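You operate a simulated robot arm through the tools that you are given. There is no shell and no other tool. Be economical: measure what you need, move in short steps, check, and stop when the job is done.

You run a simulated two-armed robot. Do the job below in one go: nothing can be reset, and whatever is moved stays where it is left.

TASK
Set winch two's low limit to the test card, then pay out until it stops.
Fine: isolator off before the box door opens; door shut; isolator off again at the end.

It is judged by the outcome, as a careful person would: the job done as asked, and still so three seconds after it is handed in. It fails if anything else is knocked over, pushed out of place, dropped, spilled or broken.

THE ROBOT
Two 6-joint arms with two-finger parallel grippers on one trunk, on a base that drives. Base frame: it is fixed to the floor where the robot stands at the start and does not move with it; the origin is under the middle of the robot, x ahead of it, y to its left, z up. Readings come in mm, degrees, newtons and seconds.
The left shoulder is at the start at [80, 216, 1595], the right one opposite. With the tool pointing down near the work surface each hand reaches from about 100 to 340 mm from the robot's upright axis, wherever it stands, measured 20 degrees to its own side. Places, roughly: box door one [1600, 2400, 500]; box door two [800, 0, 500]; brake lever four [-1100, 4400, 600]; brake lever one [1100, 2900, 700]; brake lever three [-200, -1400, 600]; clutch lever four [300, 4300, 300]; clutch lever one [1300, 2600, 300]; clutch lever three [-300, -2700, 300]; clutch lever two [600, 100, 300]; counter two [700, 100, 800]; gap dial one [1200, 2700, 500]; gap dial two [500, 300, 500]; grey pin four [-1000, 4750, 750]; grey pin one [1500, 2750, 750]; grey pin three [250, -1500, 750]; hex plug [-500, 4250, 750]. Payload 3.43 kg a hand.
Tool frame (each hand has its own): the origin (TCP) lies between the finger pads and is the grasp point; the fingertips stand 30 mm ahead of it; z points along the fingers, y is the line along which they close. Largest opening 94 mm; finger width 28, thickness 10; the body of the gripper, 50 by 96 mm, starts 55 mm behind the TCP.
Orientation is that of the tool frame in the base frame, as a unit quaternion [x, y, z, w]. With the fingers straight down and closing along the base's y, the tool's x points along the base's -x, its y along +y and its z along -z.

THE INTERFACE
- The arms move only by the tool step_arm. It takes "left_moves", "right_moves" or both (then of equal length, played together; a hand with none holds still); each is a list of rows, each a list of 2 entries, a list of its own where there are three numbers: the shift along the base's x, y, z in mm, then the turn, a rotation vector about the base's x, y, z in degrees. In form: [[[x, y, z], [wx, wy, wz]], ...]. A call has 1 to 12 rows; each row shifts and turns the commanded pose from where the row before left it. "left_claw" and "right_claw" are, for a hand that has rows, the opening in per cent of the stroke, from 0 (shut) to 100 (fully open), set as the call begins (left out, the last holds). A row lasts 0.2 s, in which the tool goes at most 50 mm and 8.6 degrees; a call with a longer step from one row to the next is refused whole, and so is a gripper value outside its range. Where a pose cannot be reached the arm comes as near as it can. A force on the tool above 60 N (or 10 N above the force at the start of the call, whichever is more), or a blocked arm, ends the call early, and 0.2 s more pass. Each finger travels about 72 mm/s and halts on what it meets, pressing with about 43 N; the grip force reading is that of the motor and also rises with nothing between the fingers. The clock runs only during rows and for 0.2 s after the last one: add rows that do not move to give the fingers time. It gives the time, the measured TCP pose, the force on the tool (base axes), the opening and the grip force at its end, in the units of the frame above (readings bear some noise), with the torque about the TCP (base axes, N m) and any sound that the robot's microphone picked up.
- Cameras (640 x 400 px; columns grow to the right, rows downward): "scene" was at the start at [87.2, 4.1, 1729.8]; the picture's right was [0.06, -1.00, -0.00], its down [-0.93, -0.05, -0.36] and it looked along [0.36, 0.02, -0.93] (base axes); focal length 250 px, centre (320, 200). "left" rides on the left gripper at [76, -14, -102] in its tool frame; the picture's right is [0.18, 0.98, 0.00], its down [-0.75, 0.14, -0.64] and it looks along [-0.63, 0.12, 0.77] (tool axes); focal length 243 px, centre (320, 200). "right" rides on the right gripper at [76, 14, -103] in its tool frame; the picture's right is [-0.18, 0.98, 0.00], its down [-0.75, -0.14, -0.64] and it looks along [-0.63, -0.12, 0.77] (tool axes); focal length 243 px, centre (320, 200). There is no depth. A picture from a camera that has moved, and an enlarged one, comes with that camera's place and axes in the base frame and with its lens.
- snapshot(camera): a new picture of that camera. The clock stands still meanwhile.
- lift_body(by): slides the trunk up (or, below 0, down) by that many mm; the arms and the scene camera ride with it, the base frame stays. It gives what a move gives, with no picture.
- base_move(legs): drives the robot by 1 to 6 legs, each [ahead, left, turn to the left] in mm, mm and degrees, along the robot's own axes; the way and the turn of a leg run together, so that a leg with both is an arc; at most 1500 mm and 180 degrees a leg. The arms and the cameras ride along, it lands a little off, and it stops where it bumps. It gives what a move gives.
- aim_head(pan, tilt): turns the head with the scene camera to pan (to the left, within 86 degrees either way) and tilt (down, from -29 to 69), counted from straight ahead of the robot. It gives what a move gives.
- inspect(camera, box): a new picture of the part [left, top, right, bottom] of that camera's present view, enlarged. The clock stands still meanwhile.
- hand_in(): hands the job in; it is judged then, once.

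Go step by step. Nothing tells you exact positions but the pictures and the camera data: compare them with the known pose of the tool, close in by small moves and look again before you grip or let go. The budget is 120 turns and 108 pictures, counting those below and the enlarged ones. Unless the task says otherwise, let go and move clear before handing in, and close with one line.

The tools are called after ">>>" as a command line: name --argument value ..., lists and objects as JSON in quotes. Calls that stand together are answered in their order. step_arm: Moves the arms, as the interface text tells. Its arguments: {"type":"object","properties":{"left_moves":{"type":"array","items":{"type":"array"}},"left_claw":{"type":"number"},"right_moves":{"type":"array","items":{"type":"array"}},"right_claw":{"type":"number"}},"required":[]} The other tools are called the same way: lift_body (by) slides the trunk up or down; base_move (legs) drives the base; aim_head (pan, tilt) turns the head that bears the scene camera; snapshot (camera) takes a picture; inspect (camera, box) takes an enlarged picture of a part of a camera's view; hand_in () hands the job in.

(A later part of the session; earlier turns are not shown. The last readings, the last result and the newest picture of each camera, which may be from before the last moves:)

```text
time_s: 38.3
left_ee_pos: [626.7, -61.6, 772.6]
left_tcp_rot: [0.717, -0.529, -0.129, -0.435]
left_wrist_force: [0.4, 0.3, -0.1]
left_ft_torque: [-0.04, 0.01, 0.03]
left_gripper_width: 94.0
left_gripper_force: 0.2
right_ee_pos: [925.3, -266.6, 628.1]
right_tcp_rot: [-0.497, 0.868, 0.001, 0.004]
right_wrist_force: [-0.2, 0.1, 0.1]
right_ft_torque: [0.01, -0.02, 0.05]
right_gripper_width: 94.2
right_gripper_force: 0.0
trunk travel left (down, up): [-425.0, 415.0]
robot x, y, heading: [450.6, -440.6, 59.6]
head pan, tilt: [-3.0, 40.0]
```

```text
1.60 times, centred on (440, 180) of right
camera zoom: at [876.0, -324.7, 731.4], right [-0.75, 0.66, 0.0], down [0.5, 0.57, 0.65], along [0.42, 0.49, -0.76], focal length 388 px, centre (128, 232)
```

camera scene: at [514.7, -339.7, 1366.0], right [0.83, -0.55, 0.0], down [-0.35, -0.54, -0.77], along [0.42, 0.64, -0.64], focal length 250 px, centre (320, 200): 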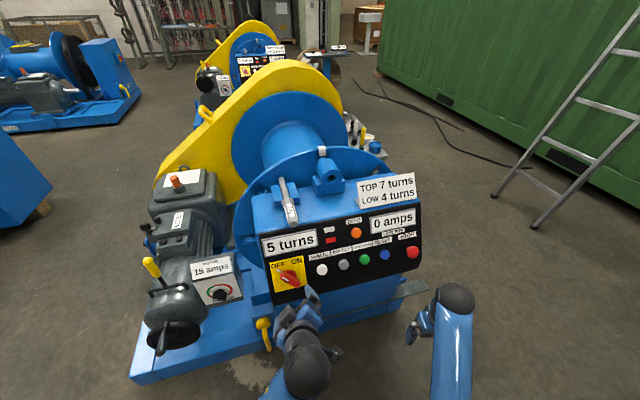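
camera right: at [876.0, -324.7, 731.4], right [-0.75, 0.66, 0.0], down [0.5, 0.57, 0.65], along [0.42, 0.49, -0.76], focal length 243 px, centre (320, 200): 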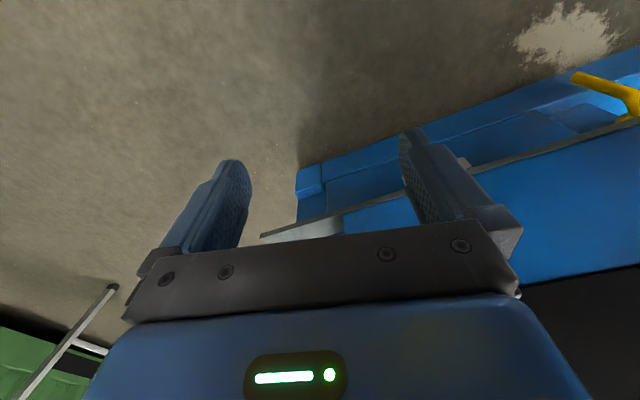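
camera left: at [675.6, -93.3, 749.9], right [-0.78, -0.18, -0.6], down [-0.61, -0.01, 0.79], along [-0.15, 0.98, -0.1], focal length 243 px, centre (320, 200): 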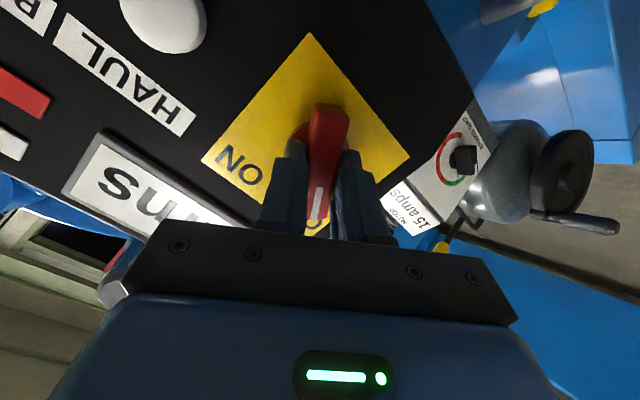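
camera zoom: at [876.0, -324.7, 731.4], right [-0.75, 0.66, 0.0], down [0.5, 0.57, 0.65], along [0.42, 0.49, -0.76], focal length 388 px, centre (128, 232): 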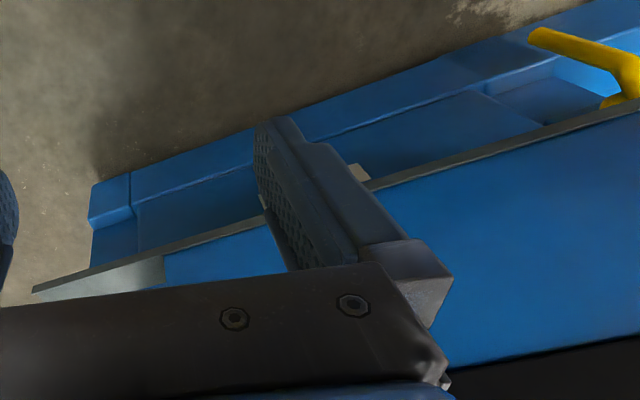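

The plate looks like a rail or tray under the door. I'll turn the left hand horizontal, back it off, and lower the trunk to reach the handle.

>>> step_arm --left_moves '[[[-5, -14, 0], [2.08, 5.7, -4.43]], [[-5, -14, 0], [2.08, 5.7, -4.43]], [[-5, -14, 0], [2.08, 5.7, -4.43]], [[-5, -14, 0], [2.08, 5.7, -4.43]], [[0, 0, 0], [2.08, 5.7, -4.43]], [[0, 0, 0], [6.77, -2.46, 0]], [[0, 0, 0], [6.77, -2.46, 0]], [[0, 0, 0], [6.77, -2.46, 0]], [[0, 0, 0], [6.77, -2.46, 0]], [[0, 0, 0], [6.77, -2.46, 0]]]'

>>> lift_body --by -250

>>> snapshot --camera "scene"

>>> snapshot --camera "left"

```text
time_s: 40.6
left_ee_pos: [587.2, -83.9, 832.6]
left_tcp_rot: [-0.491, 0.507, 0.379, 0.599]
left_wrist_force: [0.3, 1.1, 1.5]
left_ft_torque: [-0.03, 0.0, -0.01]
left_gripper_width: 93.9
left_gripper_force: 0.1
right_ee_pos: [926.5, -265.8, 624.5]
right_tcp_rot: [-0.496, 0.868, 0.001, 0.003]
right_wrist_force: [-0.2, -0.2, 0.8]
right_ft_torque: [0.03, 0.03, 0.05]
right_gripper_width: 93.9
right_gripper_force: 0.0
trunk travel left (down, up): [-425.0, 415.0]
robot x, y, heading: [450.5, -439.9, 59.7]
head pan, tilt: [-3.0, 40.0]
stopped in row 10 (left hand): the arm was blocked; the commanded pose is now the measured one
```

```text
time_s: 43.2
left_ee_pos: [588.6, -83.6, 589.9]
left_tcp_rot: [-0.493, 0.504, 0.376, 0.602]
left_wrist_force: [-0.2, -1.3, -0.5]
left_ft_torque: [0.01, 0.04, 0.04]
left_gripper_width: 94.0
left_gripper_force: 0.0
right_ee_pos: [927.1, -266.0, 378.0]
right_tcp_rot: [-0.498, 0.867, 0.001, 0.003]
right_wrist_force: [0.2, -0.6, -0.9]
right_ft_torque: [0.0, -0.01, 0.0]
right_gripper_width: 94.2
right_gripper_force: 0.1
trunk travel left (down, up): [-175.0, 665.0]
robot x, y, heading: [452.0, -439.6, 59.4]
head pan, tilt: [-3.0, 40.0]
```

```text
71 pictures are left
camera scene: at [514.9, -339.5, 1115.5], right [0.83, -0.55, 0.0], down [-0.35, -0.54, -0.77], along [0.42, 0.64, -0.64], focal length 250 px, centre (320, 200)
```

scene: 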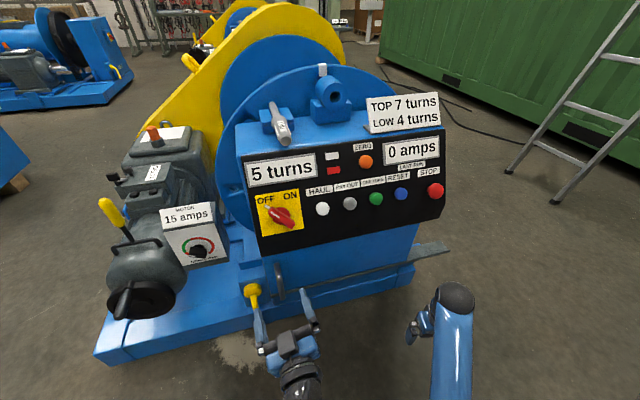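

```text
70 pictures are left
camera left: at [593.2, -190.3, 516.8], right [-0.89, 0.22, -0.39], down [-0.44, -0.56, 0.7], along [-0.06, 0.8, 0.6], focal length 243 px, centre (320, 200)
```

left: 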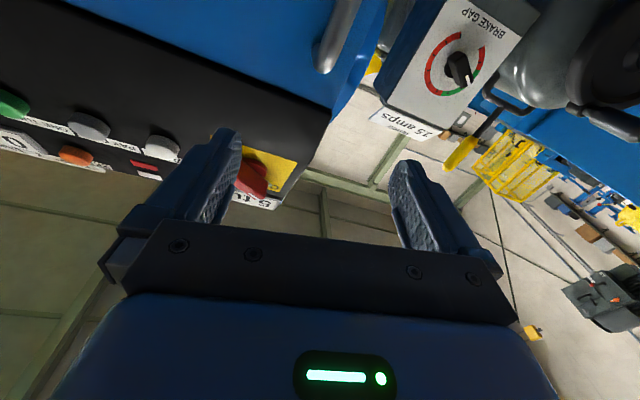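

The handle is ahead and slightly below. Levelling the hand and lowering it to the handle's height.

>>> step_arm --left_moves '[[[0, 0, -20], [1.6, 5.6, -3]], [[0, 0, -20], [1.6, 5.6, -3]], [[0, 0, -25], [0, 0, 0]], [[0, 0, 0], [0, 0, 0]]]'

>>> snapshot --camera "left"

>>> inspect --camera "scene" --box '[210, 230, 370, 360]'

```text
time_s: 44.2
left_ee_pos: [593.1, -87.6, 521.4]
left_tcp_rot: [-0.403, 0.58, 0.406, 0.581]
left_wrist_force: [0.1, 1.8, 0.0]
left_ft_torque: [0.02, 0.05, 0.03]
left_gripper_width: 94.2
left_gripper_force: 0.1
right_ee_pos: [926.3, -266.8, 377.8]
right_tcp_rot: [-0.497, 0.868, 0.001, 0.004]
right_wrist_force: [0.7, -0.3, 0.1]
right_ft_torque: [0.01, 0.02, 0.01]
right_gripper_width: 94.0
right_gripper_force: 0.1
trunk travel left (down, up): [-175.0, 665.0]
robot x, y, heading: [452.1, -440.6, 59.3]
head pan, tilt: [-3.0, 40.0]
```

```text
69 pictures are left
camera left: at [570.1, -188.2, 443.0], right [-0.92, 0.34, -0.18], down [-0.35, -0.56, 0.75], along [0.15, 0.76, 0.64], focal length 243 px, centre (320, 200)
```

left: 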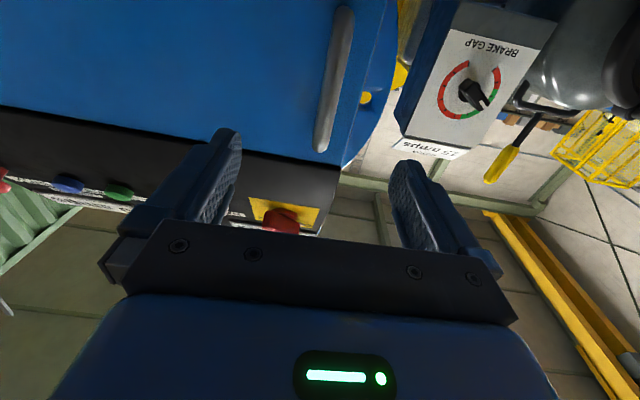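

```text
3.08 times, centred on (290, 295) of scene
camera zoom: at [514.9, -339.4, 1115.5], right [0.83, -0.55, 0.0], down [-0.35, -0.54, -0.77], along [0.42, 0.64, -0.64], focal length 769 px, centre (412, -92)
```

zoom: 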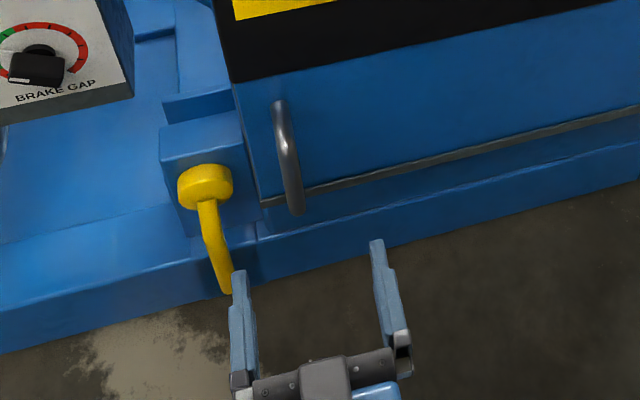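

Aligned horizontally with the handle. Advancing onto it.

>>> step_arm --left_moves '[[[8.3, 26.5, -1], [0, 0, 0]], [[8.3, 26.5, -1], [0, 0, 0]], [[8.3, 26.5, 0], [0, 0, 0]], [[8.3, 26.5, 0], [0, 0, 0]], [[0, 0, 0], [0, 0, 0]]]'

>>> snapshot --camera "left"

>>> inspect --camera "scene" --box '[210, 230, 370, 360]'

```text
time_s: 45.4
left_ee_pos: [624.3, 18.5, 516.0]
left_tcp_rot: [-0.399, 0.582, 0.408, 0.579]
left_wrist_force: [-0.1, 0.3, 0.0]
left_ft_torque: [0.01, 0.0, 0.02]
left_gripper_width: 94.1
left_gripper_force: 0.1
right_ee_pos: [926.4, -266.0, 378.2]
right_tcp_rot: [-0.497, 0.868, 0.001, 0.003]
right_wrist_force: [-0.1, 0.7, -0.5]
right_ft_torque: [0.02, 0.0, 0.0]
right_gripper_width: 93.6
right_gripper_force: 0.1
trunk travel left (down, up): [-175.0, 665.0]
robot x, y, heading: [453.6, -436.6, 59.3]
head pan, tilt: [-3.0, 40.0]
```

```text
67 pictures are left
camera left: at [600.0, -81.3, 438.7], right [-0.92, 0.34, -0.17], down [-0.35, -0.56, 0.75], along [0.16, 0.76, 0.64], focal length 243 px, centre (320, 200)
```

left: 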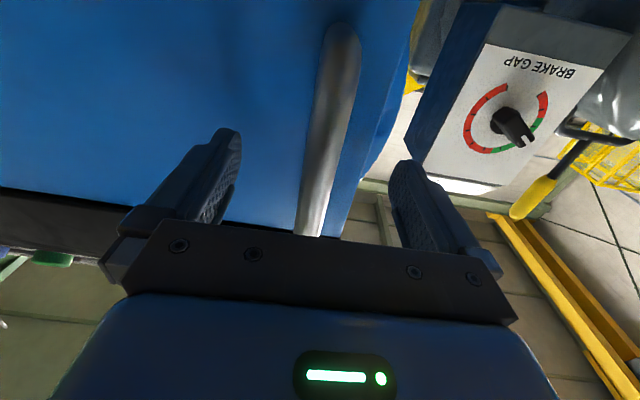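

```text
3.08 times, centred on (290, 295) of scene
camera zoom: at [514.9, -339.4, 1115.9], right [0.83, -0.55, 0.0], down [-0.35, -0.54, -0.77], along [0.42, 0.64, -0.64], focal length 769 px, centre (412, -92)
```

zoom: 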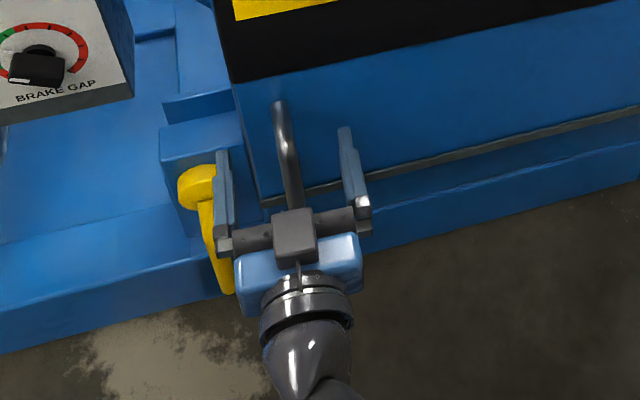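

The handle is between the fingers. Closing.

>>> step_arm --left_moves '[[[0, 0, 0], [0, 0, 0]], [[0, 0, 0], [0, 0, 0]], [[0, 0, 0], [0, 0, 0]], [[0, 0, 0], [0, 0, 0]]]' --left_claw 0

>>> step_arm --left_moves '[[[-5, -14, 0], [0, 0, 0]], [[-5, -14, 0], [0, 0, 0]], [[0, 0, 0], [0, 0, 0]]]'

>>> snapshot --camera "scene"

```text
time_s: 46.4
left_ee_pos: [625.5, 19.1, 516.0]
left_tcp_rot: [-0.398, 0.582, 0.408, 0.579]
left_wrist_force: [17.1, -4.2, -2.5]
left_ft_torque: [-0.22, -0.9, 0.01]
left_gripper_width: 20.2
left_gripper_force: 45.7
right_ee_pos: [927.3, -266.7, 378.4]
right_tcp_rot: [-0.496, 0.868, 0.001, 0.003]
right_wrist_force: [-0.4, 0.1, -1.6]
right_ft_torque: [-0.03, 0.02, 0.0]
right_gripper_width: 94.0
right_gripper_force: 0.1
trunk travel left (down, up): [-175.0, 665.0]
robot x, y, heading: [450.5, -441.7, 59.1]
head pan, tilt: [-3.0, 40.0]
```

```text
time_s: 47.2
left_ee_pos: [616.9, -9.0, 516.9]
left_tcp_rot: [-0.399, 0.583, 0.406, 0.58]
left_wrist_force: [36.8, 26.0, 0.3]
left_ft_torque: [-0.3, -1.22, -0.56]
left_gripper_width: 15.7
left_gripper_force: 44.5
right_ee_pos: [927.4, -264.7, 377.0]
right_tcp_rot: [-0.496, 0.869, 0.001, 0.001]
right_wrist_force: [0.0, 0.3, 0.7]
right_ft_torque: [0.02, 0.01, -0.01]
right_gripper_width: 94.4
right_gripper_force: 0.1
trunk travel left (down, up): [-175.0, 665.0]
robot x, y, heading: [452.0, -437.8, 59.5]
head pan, tilt: [-3.0, 40.0]
```

```text
65 pictures are left
camera scene: at [517.7, -337.4, 1115.6], right [0.83, -0.55, 0.0], down [-0.36, -0.54, -0.76], along [0.42, 0.64, -0.65], focal length 250 px, centre (320, 200)
```

scene: 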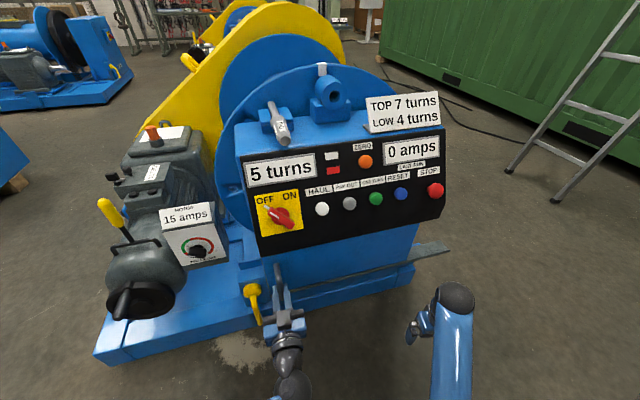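

The door resists pulling outward and the grip slid; the rail suggests it slides right. I'll regrip and try sliding along the panel to the right.

>>> step_arm --left_moves '[[[0, 0, 0], [0, 0, 0]], [[0, 0, 0], [0, 0, 0]], [[6, 15, 0], [0, 0, 0]], [[6, 15, 0], [0, 0, 0]], [[0, 0, 0], [0, 0, 0]]]' --left_claw 60

>>> step_arm --left_moves '[[[0, 0, 0], [0, 0, 0]], [[0, 0, 0], [0, 0, 0]], [[0, 0, 0], [0, 0, 0]]]' --left_claw 0

>>> step_arm --left_moves '[[[9.4, -3.4, 0], [0, 0, 0]], [[9.4, -3.4, 0], [0, 0, 0]], [[9.4, -3.4, 0], [0, 0, 0]], [[0, 0, 0], [0, 0, 0]]]'

>>> inspect --camera "scene" --box '[230, 190, 470, 340]'

```text
time_s: 48.4
left_ee_pos: [625.7, 21.0, 515.9]
left_tcp_rot: [-0.4, 0.581, 0.408, 0.579]
left_wrist_force: [-0.2, 0.9, -0.3]
left_ft_torque: [-0.02, 0.01, -0.02]
left_gripper_width: 56.3
left_gripper_force: 0.0
right_ee_pos: [925.7, -266.7, 378.5]
right_tcp_rot: [-0.496, 0.868, 0.001, 0.004]
right_wrist_force: [0.5, 0.1, -0.3]
right_ft_torque: [0.03, 0.02, 0.01]
right_gripper_width: 93.8
right_gripper_force: 0.1
trunk travel left (down, up): [-175.0, 665.0]
robot x, y, heading: [452.8, -436.4, 59.6]
head pan, tilt: [-3.0, 40.0]
```

```text
time_s: 49.2
left_ee_pos: [626.4, 20.2, 515.4]
left_tcp_rot: [-0.399, 0.582, 0.407, 0.58]
left_wrist_force: [11.3, -2.8, -1.5]
left_ft_torque: [-0.25, -0.92, 0.08]
left_gripper_width: 20.4
left_gripper_force: 45.1
right_ee_pos: [925.3, -266.0, 378.0]
right_tcp_rot: [-0.496, 0.869, 0.002, 0.003]
right_wrist_force: [-0.1, 0.7, -0.8]
right_ft_torque: [0.0, 0.01, -0.01]
right_gripper_width: 94.3
right_gripper_force: 0.1
trunk travel left (down, up): [-175.0, 665.0]
robot x, y, heading: [452.0, -435.0, 59.7]
head pan, tilt: [-3.0, 40.0]
```

```text
time_s: 50.2
left_ee_pos: [653.9, 10.6, 515.8]
left_tcp_rot: [-0.401, 0.581, 0.408, 0.579]
left_wrist_force: [1.6, 14.4, -0.6]
left_ft_torque: [0.04, -0.89, 0.01]
left_gripper_width: 20.3
left_gripper_force: 44.8
right_ee_pos: [926.1, -265.1, 377.6]
right_tcp_rot: [-0.497, 0.868, 0.001, 0.003]
right_wrist_force: [0.8, 0.9, -0.8]
right_ft_torque: [0.0, -0.04, 0.0]
right_gripper_width: 94.1
right_gripper_force: 0.0
trunk travel left (down, up): [-175.0, 665.0]
robot x, y, heading: [450.0, -437.2, 59.7]
head pan, tilt: [-3.0, 40.0]
```

```text
2.67 times, centred on (350, 265) of scene
camera zoom: at [515.1, -337.9, 1115.8], right [0.83, -0.55, 0.0], down [-0.35, -0.54, -0.77], along [0.42, 0.64, -0.64], focal length 666 px, centre (240, 27)
```

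zoom: 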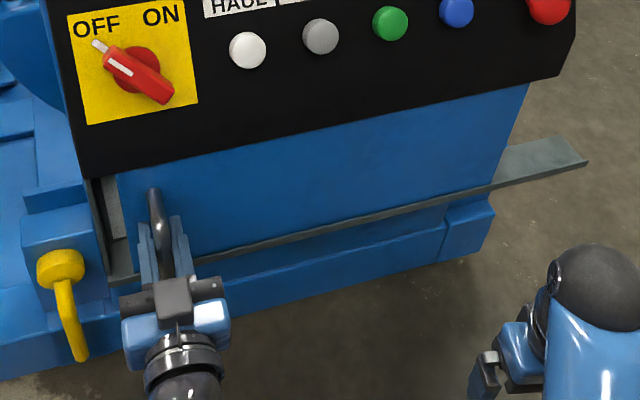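

It slides right. I'll move the right hand out of the way, then slide the door fully open.

>>> step_arm --right_moves '[[[35, -20, 0], [0, 0, 0]], [[35, -20, 0], [0, 0, 0]], [[35, -20, 0], [0, 0, 0]], [[35, -20, 0], [0, 0, 0]]]'

>>> step_arm --left_moves '[[[18.8, -5.5, 0], [0, 0, 0]], [[18.8, -6.8, 0], [0, 0, 0]], [[18.8, -6.8, 0], [0, 0, 0]], [[18.8, -6.8, 0], [0, 0, 0]], [[18.8, -6.8, 0], [0, 0, 0]], [[0, 0, 0], [0, 0, 0]]]'

>>> snapshot --camera "scene"

```text
time_s: 51.2
left_ee_pos: [652.8, 11.3, 516.8]
left_tcp_rot: [-0.4, 0.582, 0.408, 0.579]
left_wrist_force: [9.5, 25.7, 3.3]
left_ft_torque: [-0.34, -0.69, 0.11]
left_gripper_width: 20.1
left_gripper_force: 44.8
right_ee_pos: [1065.5, -344.6, 377.4]
right_tcp_rot: [-0.497, 0.868, 0.001, 0.003]
right_wrist_force: [0.1, 0.1, 0.7]
right_ft_torque: [-0.02, 0.03, 0.01]
right_gripper_width: 93.9
right_gripper_force: 0.1
trunk travel left (down, up): [-175.0, 665.0]
robot x, y, heading: [448.6, -438.4, 59.5]
head pan, tilt: [-3.0, 40.0]
```

```text
time_s: 52.6
left_ee_pos: [746.5, -19.9, 516.5]
left_tcp_rot: [-0.401, 0.582, 0.408, 0.578]
left_wrist_force: [10.2, 37.1, 3.5]
left_ft_torque: [-0.38, -0.94, -0.02]
left_gripper_width: 20.4
left_gripper_force: 44.6
right_ee_pos: [1063.8, -344.0, 377.8]
right_tcp_rot: [-0.497, 0.868, 0.001, 0.002]
right_wrist_force: [0.0, -0.1, 0.0]
right_ft_torque: [-0.01, 0.01, 0.02]
right_gripper_width: 94.0
right_gripper_force: 0.0
trunk travel left (down, up): [-175.0, 665.0]
robot x, y, heading: [452.0, -437.7, 59.3]
head pan, tilt: [-3.0, 40.0]
```

```text
63 pictures are left
camera scene: at [515.3, -336.6, 1115.6], right [0.83, -0.55, 0.0], down [-0.35, -0.54, -0.76], along [0.42, 0.64, -0.64], focal length 250 px, centre (320, 200)
```

scene: 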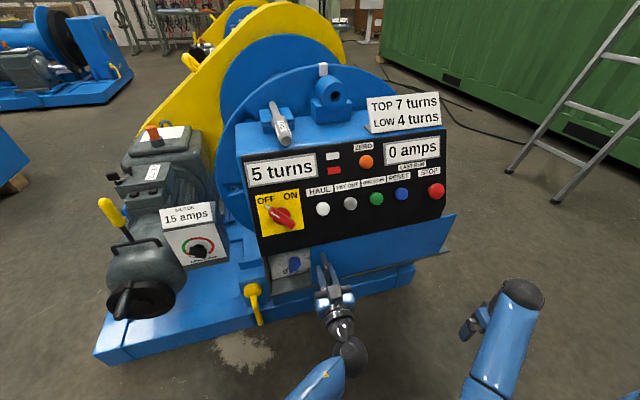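

Inside there's a blue knob showing. Continuing to slide until it stops, easing inward slightly.

>>> step_arm --left_moves '[[[18.8, -4, 0], [0, 0, 0]], [[18.8, -5, 0], [0, 0, 0]], [[18.8, -5, 0], [0, 0, 0]], [[18.8, -6.2, 0], [0, 0, 0]], [[18.8, -6.2, 0], [0, 0, 0]], [[0, 0, 0], [0, 0, 0]]]'

>>> snapshot --camera "scene"

>>> inspect --camera "scene" --box '[250, 230, 390, 320]'

```text
time_s: 54.0
left_ee_pos: [841.7, -50.6, 515.0]
left_tcp_rot: [-0.398, 0.582, 0.407, 0.58]
left_wrist_force: [-5.4, -17.4, -2.0]
left_ft_torque: [-0.88, -0.66, -0.04]
left_gripper_width: 20.4
left_gripper_force: 45.0
right_ee_pos: [1063.7, -346.0, 378.4]
right_tcp_rot: [-0.496, 0.868, 0.002, 0.003]
right_wrist_force: [-0.3, -0.6, 0.1]
right_ft_torque: [-0.02, 0.0, -0.02]
right_gripper_width: 94.2
right_gripper_force: 0.1
trunk travel left (down, up): [-175.0, 665.0]
robot x, y, heading: [450.2, -439.0, 59.7]
head pan, tilt: [-3.0, 40.0]
```

```text
62 pictures are left
camera scene: at [514.7, -340.6, 1116.0], right [0.83, -0.55, 0.0], down [-0.35, -0.54, -0.77], along [0.42, 0.64, -0.64], focal length 250 px, centre (320, 200)
```

scene: 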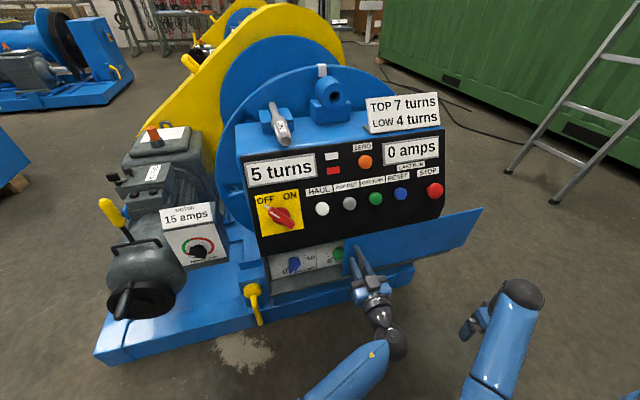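

```text
4.44 times, centred on (320, 275) of scene
camera zoom: at [514.7, -340.6, 1116.0], right [0.83, -0.55, 0.0], down [-0.35, -0.54, -0.77], along [0.42, 0.64, -0.64], focal length 1111 px, centre (320, -133)
```

zoom: 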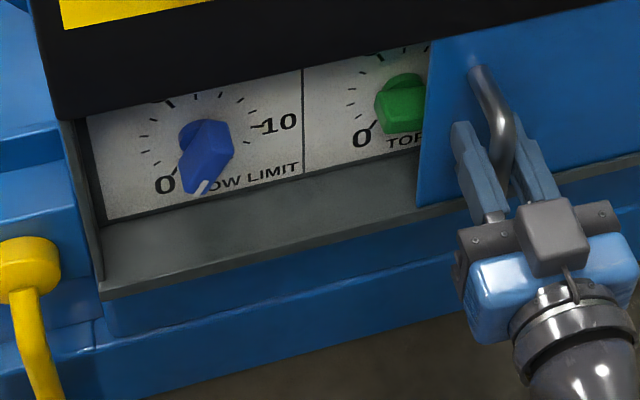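

I see the LOW LIMIT dial (blue, scale 0–10) and TOP LIMIT (green). Sliding a little further for access.

>>> step_arm --left_moves '[[[18.8, -7.5, 0], [0, 0, 0]], [[18.8, -7.5, 0], [0, 0, 0]], [[18.8, -6.8, 0], [0, 0, 0]], [[18.8, -6.8, 0], [0, 0, 0]], [[0, 0, 0], [0, 0, 0]]]'

>>> inspect --camera "scene" --box '[250, 220, 490, 360]'

```text
time_s: 55.2
left_ee_pos: [912.2, -71.5, 513.7]
left_tcp_rot: [-0.401, 0.58, 0.412, 0.577]
left_wrist_force: [-6.2, -11.8, 20.2]
left_ft_torque: [0.64, -1.28, 0.07]
left_gripper_width: 20.3
left_gripper_force: 44.8
right_ee_pos: [1063.7, -344.8, 378.5]
right_tcp_rot: [-0.497, 0.868, 0.002, 0.005]
right_wrist_force: [-0.3, 0.3, 0.1]
right_ft_torque: [-0.01, 0.01, 0.0]
right_gripper_width: 94.0
right_gripper_force: 0.0
trunk travel left (down, up): [-175.0, 665.0]
robot x, y, heading: [447.1, -437.6, 59.7]
head pan, tilt: [-3.0, 40.0]
```

```text
2.67 times, centred on (370, 290) of scene
camera zoom: at [512.4, -341.8, 1115.3], right [0.83, -0.55, 0.0], down [-0.35, -0.53, -0.77], along [0.42, 0.64, -0.64], focal length 666 px, centre (187, -40)
```

zoom: 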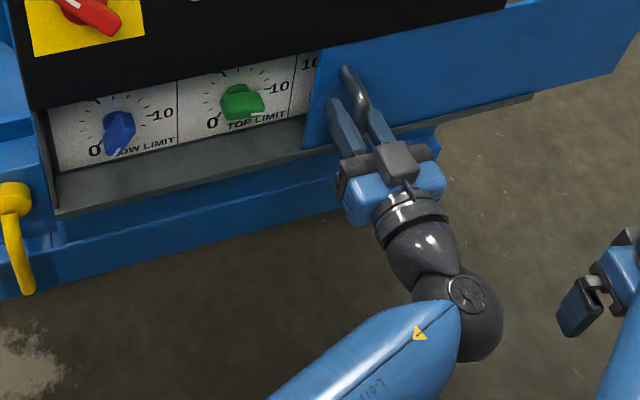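

Door open well enough. Releasing the handle and moving the left hand back in front of the LOW dial.

>>> step_arm --left_moves '[[[0, 0, 0], [0, 0, 0]], [[0, 0, 0], [0, 0, 0]], [[0, 0, 0], [0, 0, 0]], [[-8, -22, 0], [0, 0, 0]], [[-8, -22, 0], [0, 0, 0]], [[-8, -22, 0], [0, 0, 0]], [[-8, -22, 0], [0, 0, 0]], [[-8, -22, 0], [0, 0, 0]], [[-40, 14, 0], [0, 0, 0]], [[-40, 14, 0], [0, 0, 0]], [[-40, 14, 0], [0, 0, 0]], [[-40, 14, 0], [0, 0, 0]]]' --left_claw 70

>>> snapshot --camera "left"

>>> inspect --camera "scene" --box '[240, 220, 400, 320]'

```text
time_s: 56.8
left_ee_pos: [873.3, -60.0, 535.1]
left_tcp_rot: [-0.453, 0.539, 0.448, 0.551]
left_wrist_force: [0.0, -0.2, -0.1]
left_ft_torque: [0.02, 0.0, -0.01]
left_gripper_width: 66.0
left_gripper_force: 0.0
right_ee_pos: [1063.0, -344.6, 378.2]
right_tcp_rot: [-0.497, 0.868, 0.0, 0.003]
right_wrist_force: [-0.2, -0.5, -0.4]
right_ft_torque: [0.0, 0.03, 0.01]
right_gripper_width: 94.0
right_gripper_force: 0.1
trunk travel left (down, up): [-175.0, 665.0]
robot x, y, heading: [454.5, -438.7, 59.4]
head pan, tilt: [-3.0, 40.0]
stopped in row 7 (left hand): the arm was blocked; the commanded pose is now the measured one
```

```text
59 pictures are left
camera left: at [869.3, -163.7, 456.0], right [-0.96, 0.18, -0.2], down [-0.27, -0.61, 0.75], along [0.02, 0.77, 0.64], focal length 243 px, centre (320, 200)
```

left: 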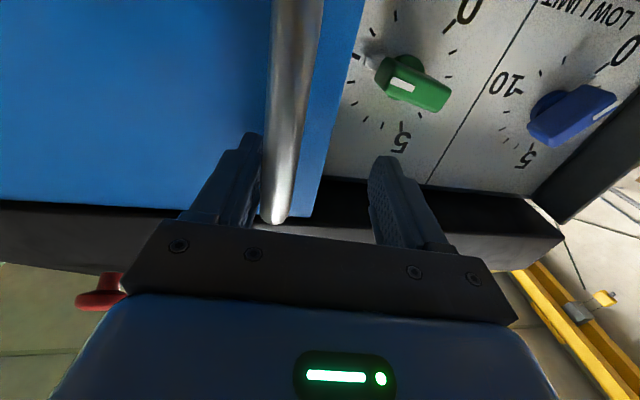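

```text
4.00 times, centred on (320, 270) of scene
camera zoom: at [515.1, -339.3, 1116.3], right [0.83, -0.55, 0.0], down [-0.35, -0.54, -0.77], along [0.42, 0.64, -0.64], focal length 1000 px, centre (320, -80)
```

zoom: 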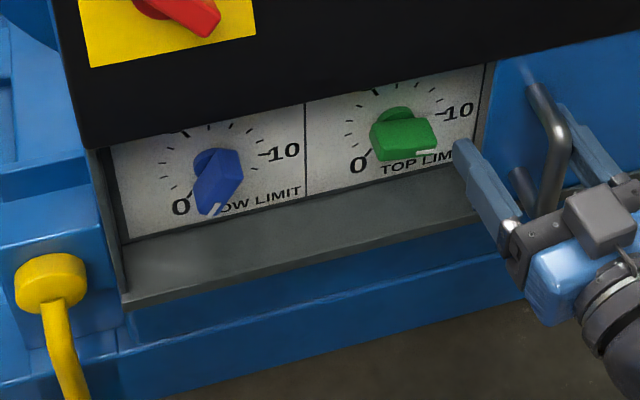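

The left arm is at its reach limit here. I'll yaw the hand so the wrist comes nearer my shoulder, and back off the handle.

>>> step_arm --left_moves '[[[0, 0, 0], [0, 0, 0]], [[-3, -8, 0], [0, 0, -7]], [[-5, -12, 0], [0, 0, -7]], [[-8, -15, 0], [0, 0, -4]], [[-10, -20, 0], [0, 0, 0]], [[-10, -20, 0], [0, 0, 0]]]' --left_claw 100

>>> snapshot --camera "scene"

```text
time_s: 58.3
left_ee_pos: [832.8, -66.9, 570.3]
left_tcp_rot: [-0.415, 0.552, 0.386, 0.612]
left_wrist_force: [-2.0, 1.5, 8.8]
left_ft_torque: [0.03, -0.43, 0.17]
left_gripper_width: 93.2
left_gripper_force: 0.0
right_ee_pos: [1063.6, -343.0, 378.2]
right_tcp_rot: [-0.497, 0.868, 0.001, 0.003]
right_wrist_force: [-0.1, 0.1, -0.3]
right_ft_torque: [-0.01, 0.0, 0.02]
right_gripper_width: 94.2
right_gripper_force: 0.1
trunk travel left (down, up): [-175.0, 665.0]
robot x, y, heading: [453.7, -437.8, 59.6]
head pan, tilt: [-3.0, 40.0]
stopped in row 6 (left hand): the arm was blocked; the commanded pose is now the measured one
```

```text
57 pictures are left
camera scene: at [514.7, -339.4, 1114.7], right [0.83, -0.55, 0.0], down [-0.35, -0.54, -0.77], along [0.42, 0.64, -0.64], focal length 250 px, centre (320, 200)
```

scene: 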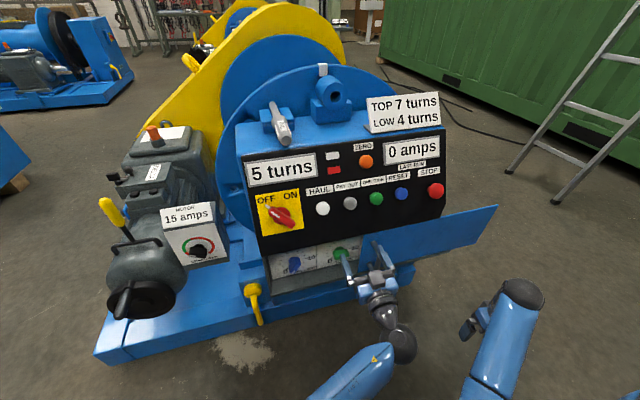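

Checking the left wrist view to see how the handle and green dial sit relative to the fingers.

>>> snapshot --camera "left"

>>> inspect --camera "scene" --box '[320, 220, 440, 320]'

```text
56 pictures are left
camera left: at [816.3, -167.3, 489.9], right [-0.9, 0.36, -0.27], down [-0.43, -0.56, 0.71], along [0.1, 0.75, 0.66], focal length 243 px, centre (320, 200)
```

left: 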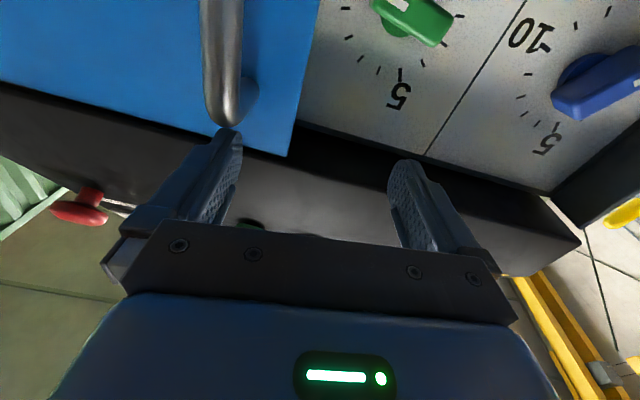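

```text
4.00 times, centred on (380, 270) of scene
camera zoom: at [514.7, -339.4, 1114.7], right [0.83, -0.55, 0.0], down [-0.35, -0.54, -0.77], along [0.42, 0.64, -0.64], focal length 1000 px, centre (80, -80)
```

zoom: 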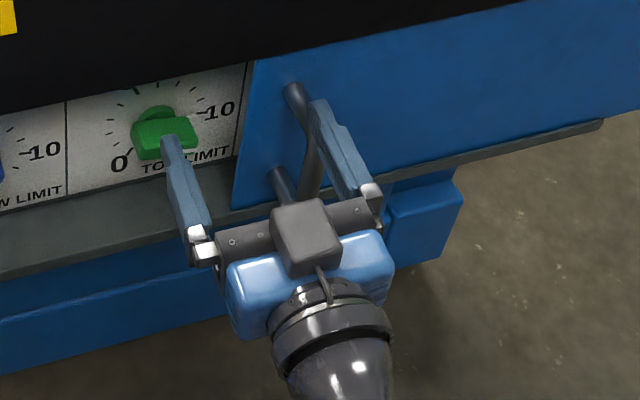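

The right finger is right at the handle's top end. I'll lift 30 mm to clear it, then move left.

>>> step_arm --left_moves '[[[0, 0, 15], [0, 0, 0]], [[0, 0, 15], [0, 0, 0]], [[-20, 7, 0], [0, 0, 0]], [[-20, 7, 0], [0, 0, 0]], [[-20, 7, 0], [0, 0, 0]]]'

>>> inspect --camera "scene" --box '[240, 220, 440, 345]'

```text
time_s: 59.5
left_ee_pos: [773.9, -48.6, 601.1]
left_tcp_rot: [-0.414, 0.554, 0.384, 0.612]
left_wrist_force: [0.2, 0.5, 0.5]
left_ft_torque: [-0.02, -0.02, 0.01]
left_gripper_width: 94.0
left_gripper_force: 0.1
right_ee_pos: [1064.2, -345.3, 377.7]
right_tcp_rot: [-0.497, 0.868, 0.001, 0.003]
right_wrist_force: [-0.7, -1.0, 0.0]
right_ft_torque: [-0.02, -0.02, -0.03]
right_gripper_width: 93.8
right_gripper_force: 0.1
trunk travel left (down, up): [-175.0, 665.0]
robot x, y, heading: [452.6, -435.4, 59.6]
head pan, tilt: [-3.0, 40.0]
```

```text
3.20 times, centred on (340, 282) of scene
camera zoom: at [515.0, -339.0, 1115.9], right [0.83, -0.55, 0.0], down [-0.35, -0.54, -0.77], along [0.42, 0.64, -0.64], focal length 800 px, centre (256, -64)
```

zoom: 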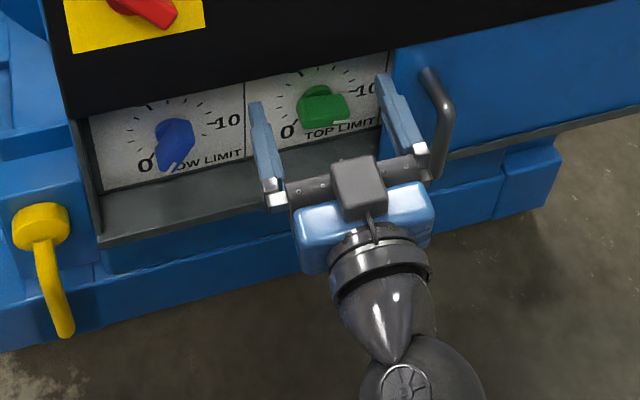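

Clear of the handle now, with the TOP dial untouched. LOW dial triangulates to about (703, 86, 490). Backing out and moving in front of it.

>>> step_arm --left_moves '[[[-20, -5, 0], [0, 0, 0]], [[-20, -8, -5], [0, 0, 0]], [[-20, -8, -15], [0, 0, 0]], [[-20, -5, -20], [0, 0, 0]], [[-20, 0, -25], [0, 0, 0]], [[-12, 10, -25], [0, 0, 0]], [[-10, 8, -21], [0, 0, 0]], [[0, 0, 0], [0, 0, 0]]]' --left_claw 55

>>> snapshot --camera "left"

>>> inspect --camera "scene" --box '[240, 220, 360, 310]'

```text
time_s: 61.3
left_ee_pos: [652.6, -55.6, 488.9]
left_tcp_rot: [-0.414, 0.554, 0.384, 0.613]
left_wrist_force: [-0.8, 0.3, 0.8]
left_ft_torque: [0.0, -0.03, 0.0]
left_gripper_width: 51.7
left_gripper_force: 0.1
right_ee_pos: [1063.9, -344.0, 377.5]
right_tcp_rot: [-0.497, 0.868, 0.002, 0.003]
right_wrist_force: [-0.2, 0.9, 0.1]
right_ft_torque: [-0.01, -0.01, -0.02]
right_gripper_width: 94.0
right_gripper_force: 0.1
trunk travel left (down, up): [-175.0, 665.0]
robot x, y, heading: [451.3, -436.7, 59.3]
head pan, tilt: [-3.0, 40.0]
```

```text
53 pictures are left
camera left: at [635.5, -156.2, 408.6], right [-0.9, 0.36, -0.26], down [-0.43, -0.56, 0.71], along [0.11, 0.75, 0.65], focal length 243 px, centre (320, 200)
```

left: 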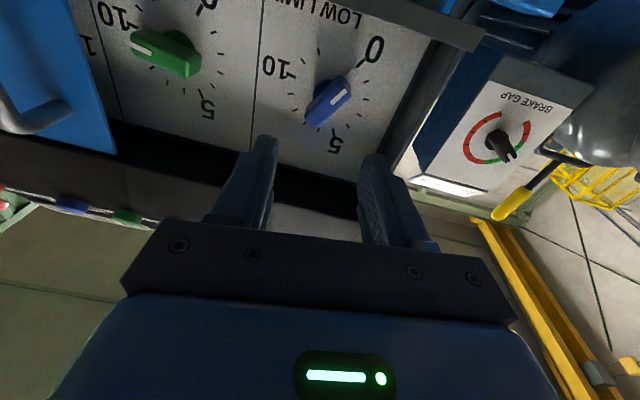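

```text
4.44 times, centred on (300, 265) of scene
camera zoom: at [515.3, -339.1, 1115.9], right [0.83, -0.55, 0.0], down [-0.35, -0.54, -0.77], along [0.42, 0.64, -0.64], focal length 1111 px, centre (409, -89)
```

zoom: 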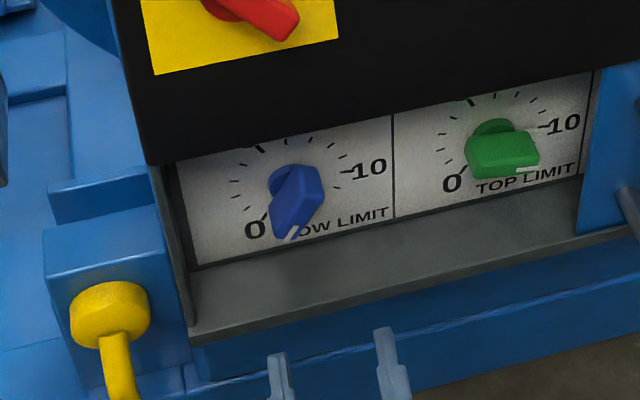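

Zooming on the LOW dial from the wrist camera.

>>> inspect --camera "left" --box '[250, 10, 410, 170]'

```text
2.50 times, centred on (330, 90) of left
camera zoom: at [635.5, -156.2, 408.6], right [-0.9, 0.36, -0.26], down [-0.43, -0.56, 0.71], along [0.11, 0.75, 0.65], focal length 606 px, centre (295, 475)
```

zoom: 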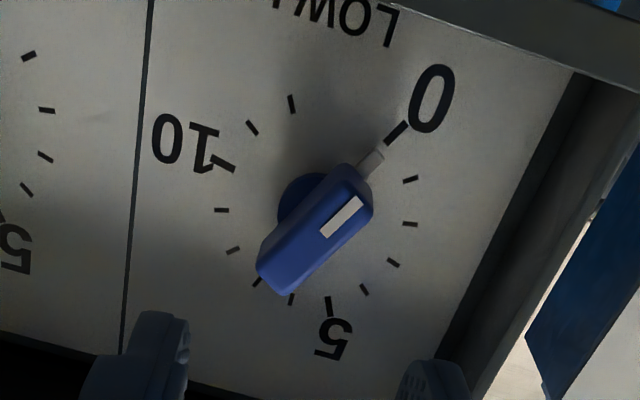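

The LOW dial points to 0; ticks are 25° apart, so 4 is 100° clockwise. I'll roll the hand to straddle the knob and advance partway.

>>> step_arm --left_moves '[[[-1, 0, 0], [0, 7.48, 0]], [[-1, 0, 0], [2.4, 6.58, 0]], [[-1, 0.5, 0], [2.4, 6.58, 0]], [[-0.5, 0.5, 0], [2.4, 6.58, 0]], [[0, 0, 0], [2.4, 6.58, 0]], [[6.8, 18.8, 0], [0, 0, 0]], [[6.8, 18.8, 0], [0, 0, 0]], [[6.8, 18.8, 0], [0, 0, 0]], [[0, 0, 0], [0, 0, 0]]]'

>>> snapshot --camera "left"

>>> inspect --camera "scene" --box '[240, 220, 360, 310]'

```text
time_s: 63.3
left_ee_pos: [669.5, 0.7, 488.9]
left_tcp_rot: [-0.234, 0.672, 0.536, 0.454]
left_wrist_force: [0.0, -0.2, -0.6]
left_ft_torque: [-0.02, -0.02, -0.01]
left_gripper_width: 51.9
left_gripper_force: 0.0
right_ee_pos: [1063.6, -345.0, 377.7]
right_tcp_rot: [-0.497, 0.868, 0.001, 0.004]
right_wrist_force: [-0.5, -0.2, 0.3]
right_ft_torque: [-0.04, -0.03, 0.0]
right_gripper_width: 94.0
right_gripper_force: 0.0
trunk travel left (down, up): [-175.0, 665.0]
robot x, y, heading: [451.6, -439.7, 59.5]
head pan, tilt: [-3.0, 40.0]
```

```text
50 pictures are left
camera left: at [607.1, -85.5, 417.4], right [-0.88, 0.34, 0.34], down [0.01, -0.68, 0.73], along [0.48, 0.64, 0.59], focal length 243 px, centre (320, 200)
```

left: 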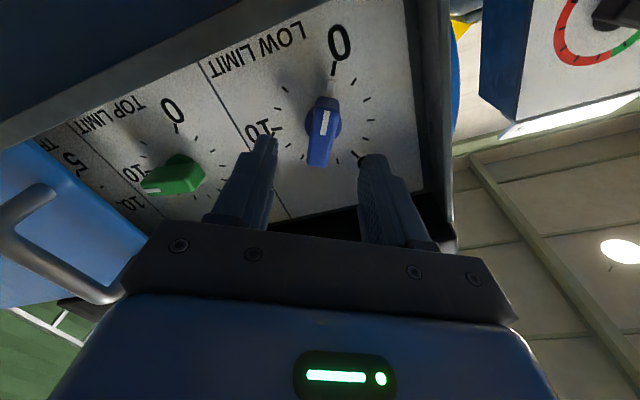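

```text
4.44 times, centred on (300, 265) of scene
camera zoom: at [515.2, -339.1, 1115.9], right [0.83, -0.55, 0.0], down [-0.35, -0.54, -0.77], along [0.42, 0.64, -0.64], focal length 1111 px, centre (409, -89)
```

zoom: 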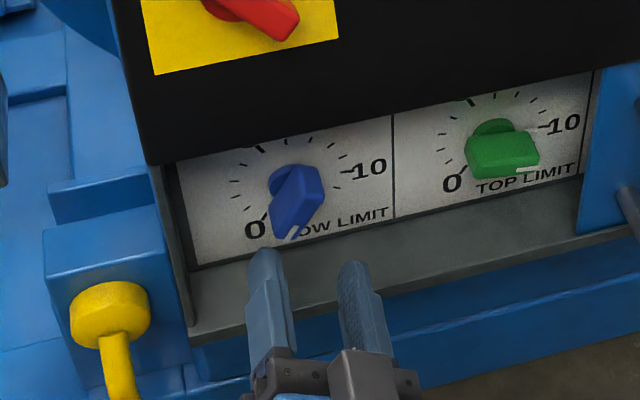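

Well aligned with the knob. Advancing the remaining 50 mm.

>>> step_arm --left_moves '[[[6, 16, 0], [0, 0, 0]], [[6, 16, 0], [0, 0, 0]], [[5.5, 16, 0], [0, 0, 0]], [[0, 0, 0], [0, 0, 0]]]'

>>> snapshot --camera "left"

```text
time_s: 64.3
left_ee_pos: [687.2, 48.9, 490.3]
left_tcp_rot: [-0.236, 0.672, 0.534, 0.456]
left_wrist_force: [-0.7, -0.2, 0.4]
left_ft_torque: [0.02, -0.03, -0.02]
left_gripper_width: 51.6
left_gripper_force: 0.1
right_ee_pos: [1064.4, -343.9, 377.7]
right_tcp_rot: [-0.497, 0.868, 0.0, 0.003]
right_wrist_force: [-0.1, 0.1, 0.4]
right_ft_torque: [0.02, 0.01, 0.0]
right_gripper_width: 94.1
right_gripper_force: 0.0
trunk travel left (down, up): [-175.0, 665.0]
robot x, y, heading: [454.6, -434.2, 59.6]
head pan, tilt: [-3.0, 40.0]
```

```text
48 pictures are left
camera left: at [624.7, -39.2, 416.8], right [-0.88, 0.34, 0.34], down [0.01, -0.68, 0.73], along [0.48, 0.64, 0.59], focal length 243 px, centre (320, 200)
```

left: 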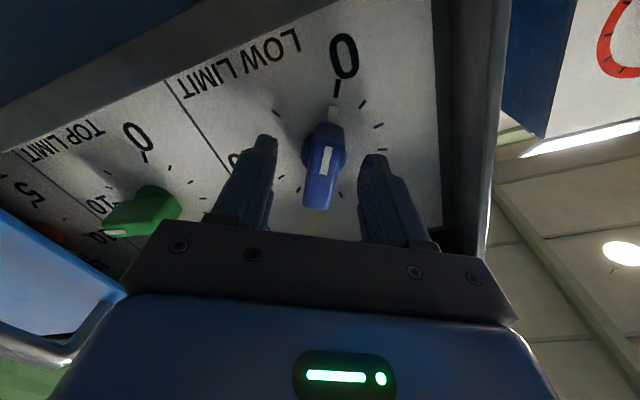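

Knob sits between the fingers. Closing on it.

>>> step_arm --left_moves '[[[0.7, 2, 0], [0, 0, 0]], [[0, 0, 0], [0, 0, 0]], [[0, 0, 0], [0, 0, 0]]]' --left_claw 0

>>> step_arm --left_moves '[[[0, 0, 0], [2.74, 7.52, 0]], [[0, 0, 0], [2.74, 7.52, 0]], [[0, 0, 0], [2.74, 7.52, 0]], [[0, 0, 0], [2.74, 7.52, 0]], [[0, 0, 0], [2.74, 7.52, 0]], [[0, 0, 0], [2.74, 7.52, 0]]]'

>>> snapshot --camera "left"

>>> inspect --camera "scene" --box '[240, 220, 360, 310]'

```text
time_s: 65.1
left_ee_pos: [687.2, 49.6, 489.4]
left_tcp_rot: [-0.236, 0.671, 0.536, 0.455]
left_wrist_force: [-6.9, 1.6, 5.3]
left_ft_torque: [0.19, -0.09, 1.32]
left_gripper_width: 19.0
left_gripper_force: 44.8
right_ee_pos: [1063.7, -344.5, 378.5]
right_tcp_rot: [-0.498, 0.867, 0.001, 0.004]
right_wrist_force: [0.2, 0.2, 0.0]
right_ft_torque: [0.01, 0.0, -0.03]
right_gripper_width: 93.8
right_gripper_force: 0.1
trunk travel left (down, up): [-175.0, 665.0]
robot x, y, heading: [453.8, -438.5, 59.6]
head pan, tilt: [-3.0, 40.0]
```

```text
time_s: 66.5
left_ee_pos: [686.0, 50.8, 491.4]
left_tcp_rot: [0.052, 0.711, 0.674, 0.191]
left_wrist_force: [-28.8, -3.1, 20.2]
left_ft_torque: [1.22, -0.42, 0.6]
left_gripper_width: 18.3
left_gripper_force: 45.3
right_ee_pos: [1062.0, -345.3, 380.6]
right_tcp_rot: [-0.498, 0.867, 0.002, 0.005]
right_wrist_force: [-0.2, 0.3, 0.1]
right_ft_torque: [-0.01, 0.02, 0.01]
right_gripper_width: 94.1
right_gripper_force: 0.0
trunk travel left (down, up): [-175.0, 665.0]
robot x, y, heading: [453.8, -439.4, 59.7]
head pan, tilt: [-3.0, 40.0]
```

```text
47 pictures are left
camera left: at [582.4, -21.5, 463.3], right [-0.35, 0.14, 0.93], down [0.45, -0.84, 0.3], along [0.82, 0.52, 0.23], focal length 243 px, centre (320, 200)
```

left: 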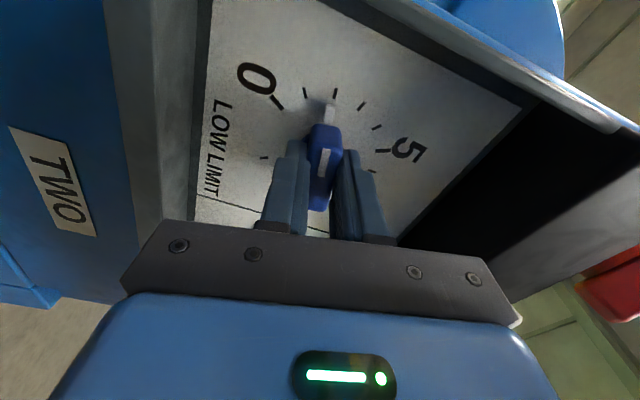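

```text
4.44 times, centred on (300, 265) of scene
camera zoom: at [512.0, -341.2, 1116.4], right [0.83, -0.55, 0.0], down [-0.35, -0.53, -0.77], along [0.42, 0.64, -0.64], focal length 1111 px, centre (409, -89)
```

zoom: 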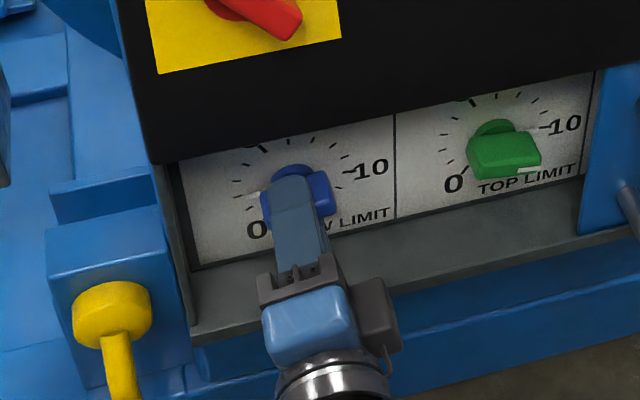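

Turning well; now near 2. Relieving the side force slightly and continuing toward 4.

>>> step_arm --left_moves '[[[-2, 0.7, 1.5], [2.74, 7.52, 0]], [[-1, 0.3, 0.5], [2.74, 7.52, 0]], [[0, 0, 0], [2.74, 7.52, 0]], [[0, 0, 0], [2.74, 7.52, 0]], [[0, 0, 0], [2.74, 7.52, 0]], [[0, 0, 0], [2.74, 7.52, 0]], [[0, 0, 0], [0, 0, 0]]]'

>>> inspect --camera "left" --box '[200, 20, 440, 240]'

>>> inspect --camera "scene" --box '[270, 240, 350, 300]'

```text
time_s: 68.1
left_ee_pos: [686.3, 50.9, 493.6]
left_tcp_rot: [0.333, 0.63, 0.694, -0.104]
left_wrist_force: [12.2, 3.6, 24.6]
left_ft_torque: [-1.05, 0.29, -0.67]
left_gripper_width: 17.6
left_gripper_force: 45.0
right_ee_pos: [1063.4, -344.5, 378.1]
right_tcp_rot: [-0.497, 0.868, 0.002, 0.004]
right_wrist_force: [-0.9, 0.4, -0.2]
right_ft_torque: [-0.01, -0.01, 0.0]
right_gripper_width: 93.9
right_gripper_force: 0.0
trunk travel left (down, up): [-175.0, 665.0]
robot x, y, heading: [454.9, -439.6, 59.7]
head pan, tilt: [-3.0, 40.0]
```

```text
1.82 times, centred on (320, 130) of left
camera zoom: at [586.1, -22.4, 527.6], right [0.41, -0.13, 0.9], down [0.44, -0.84, -0.33], along [0.8, 0.53, -0.29], focal length 441 px, centre (320, 327)
```

zoom: 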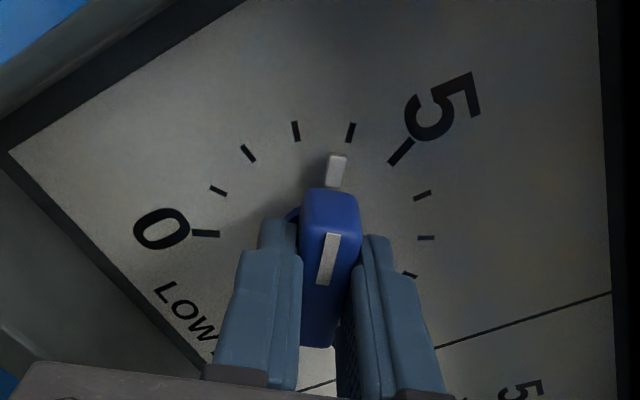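

```text
6.67 times, centred on (310, 270) of scene
camera zoom: at [515.5, -340.8, 1116.2], right [0.83, -0.55, 0.0], down [-0.35, -0.53, -0.77], along [0.42, 0.64, -0.64], focal length 1666 px, centre (387, -267)
```

zoom: 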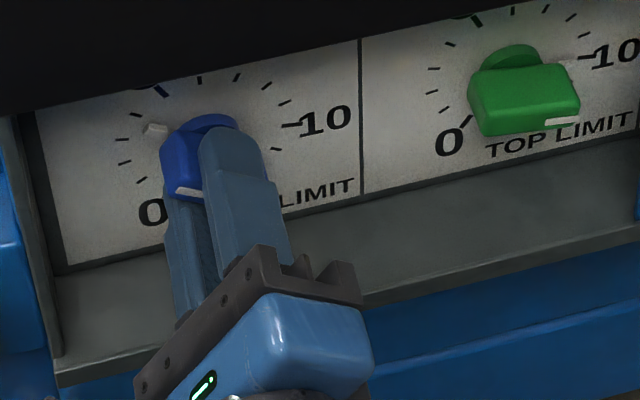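

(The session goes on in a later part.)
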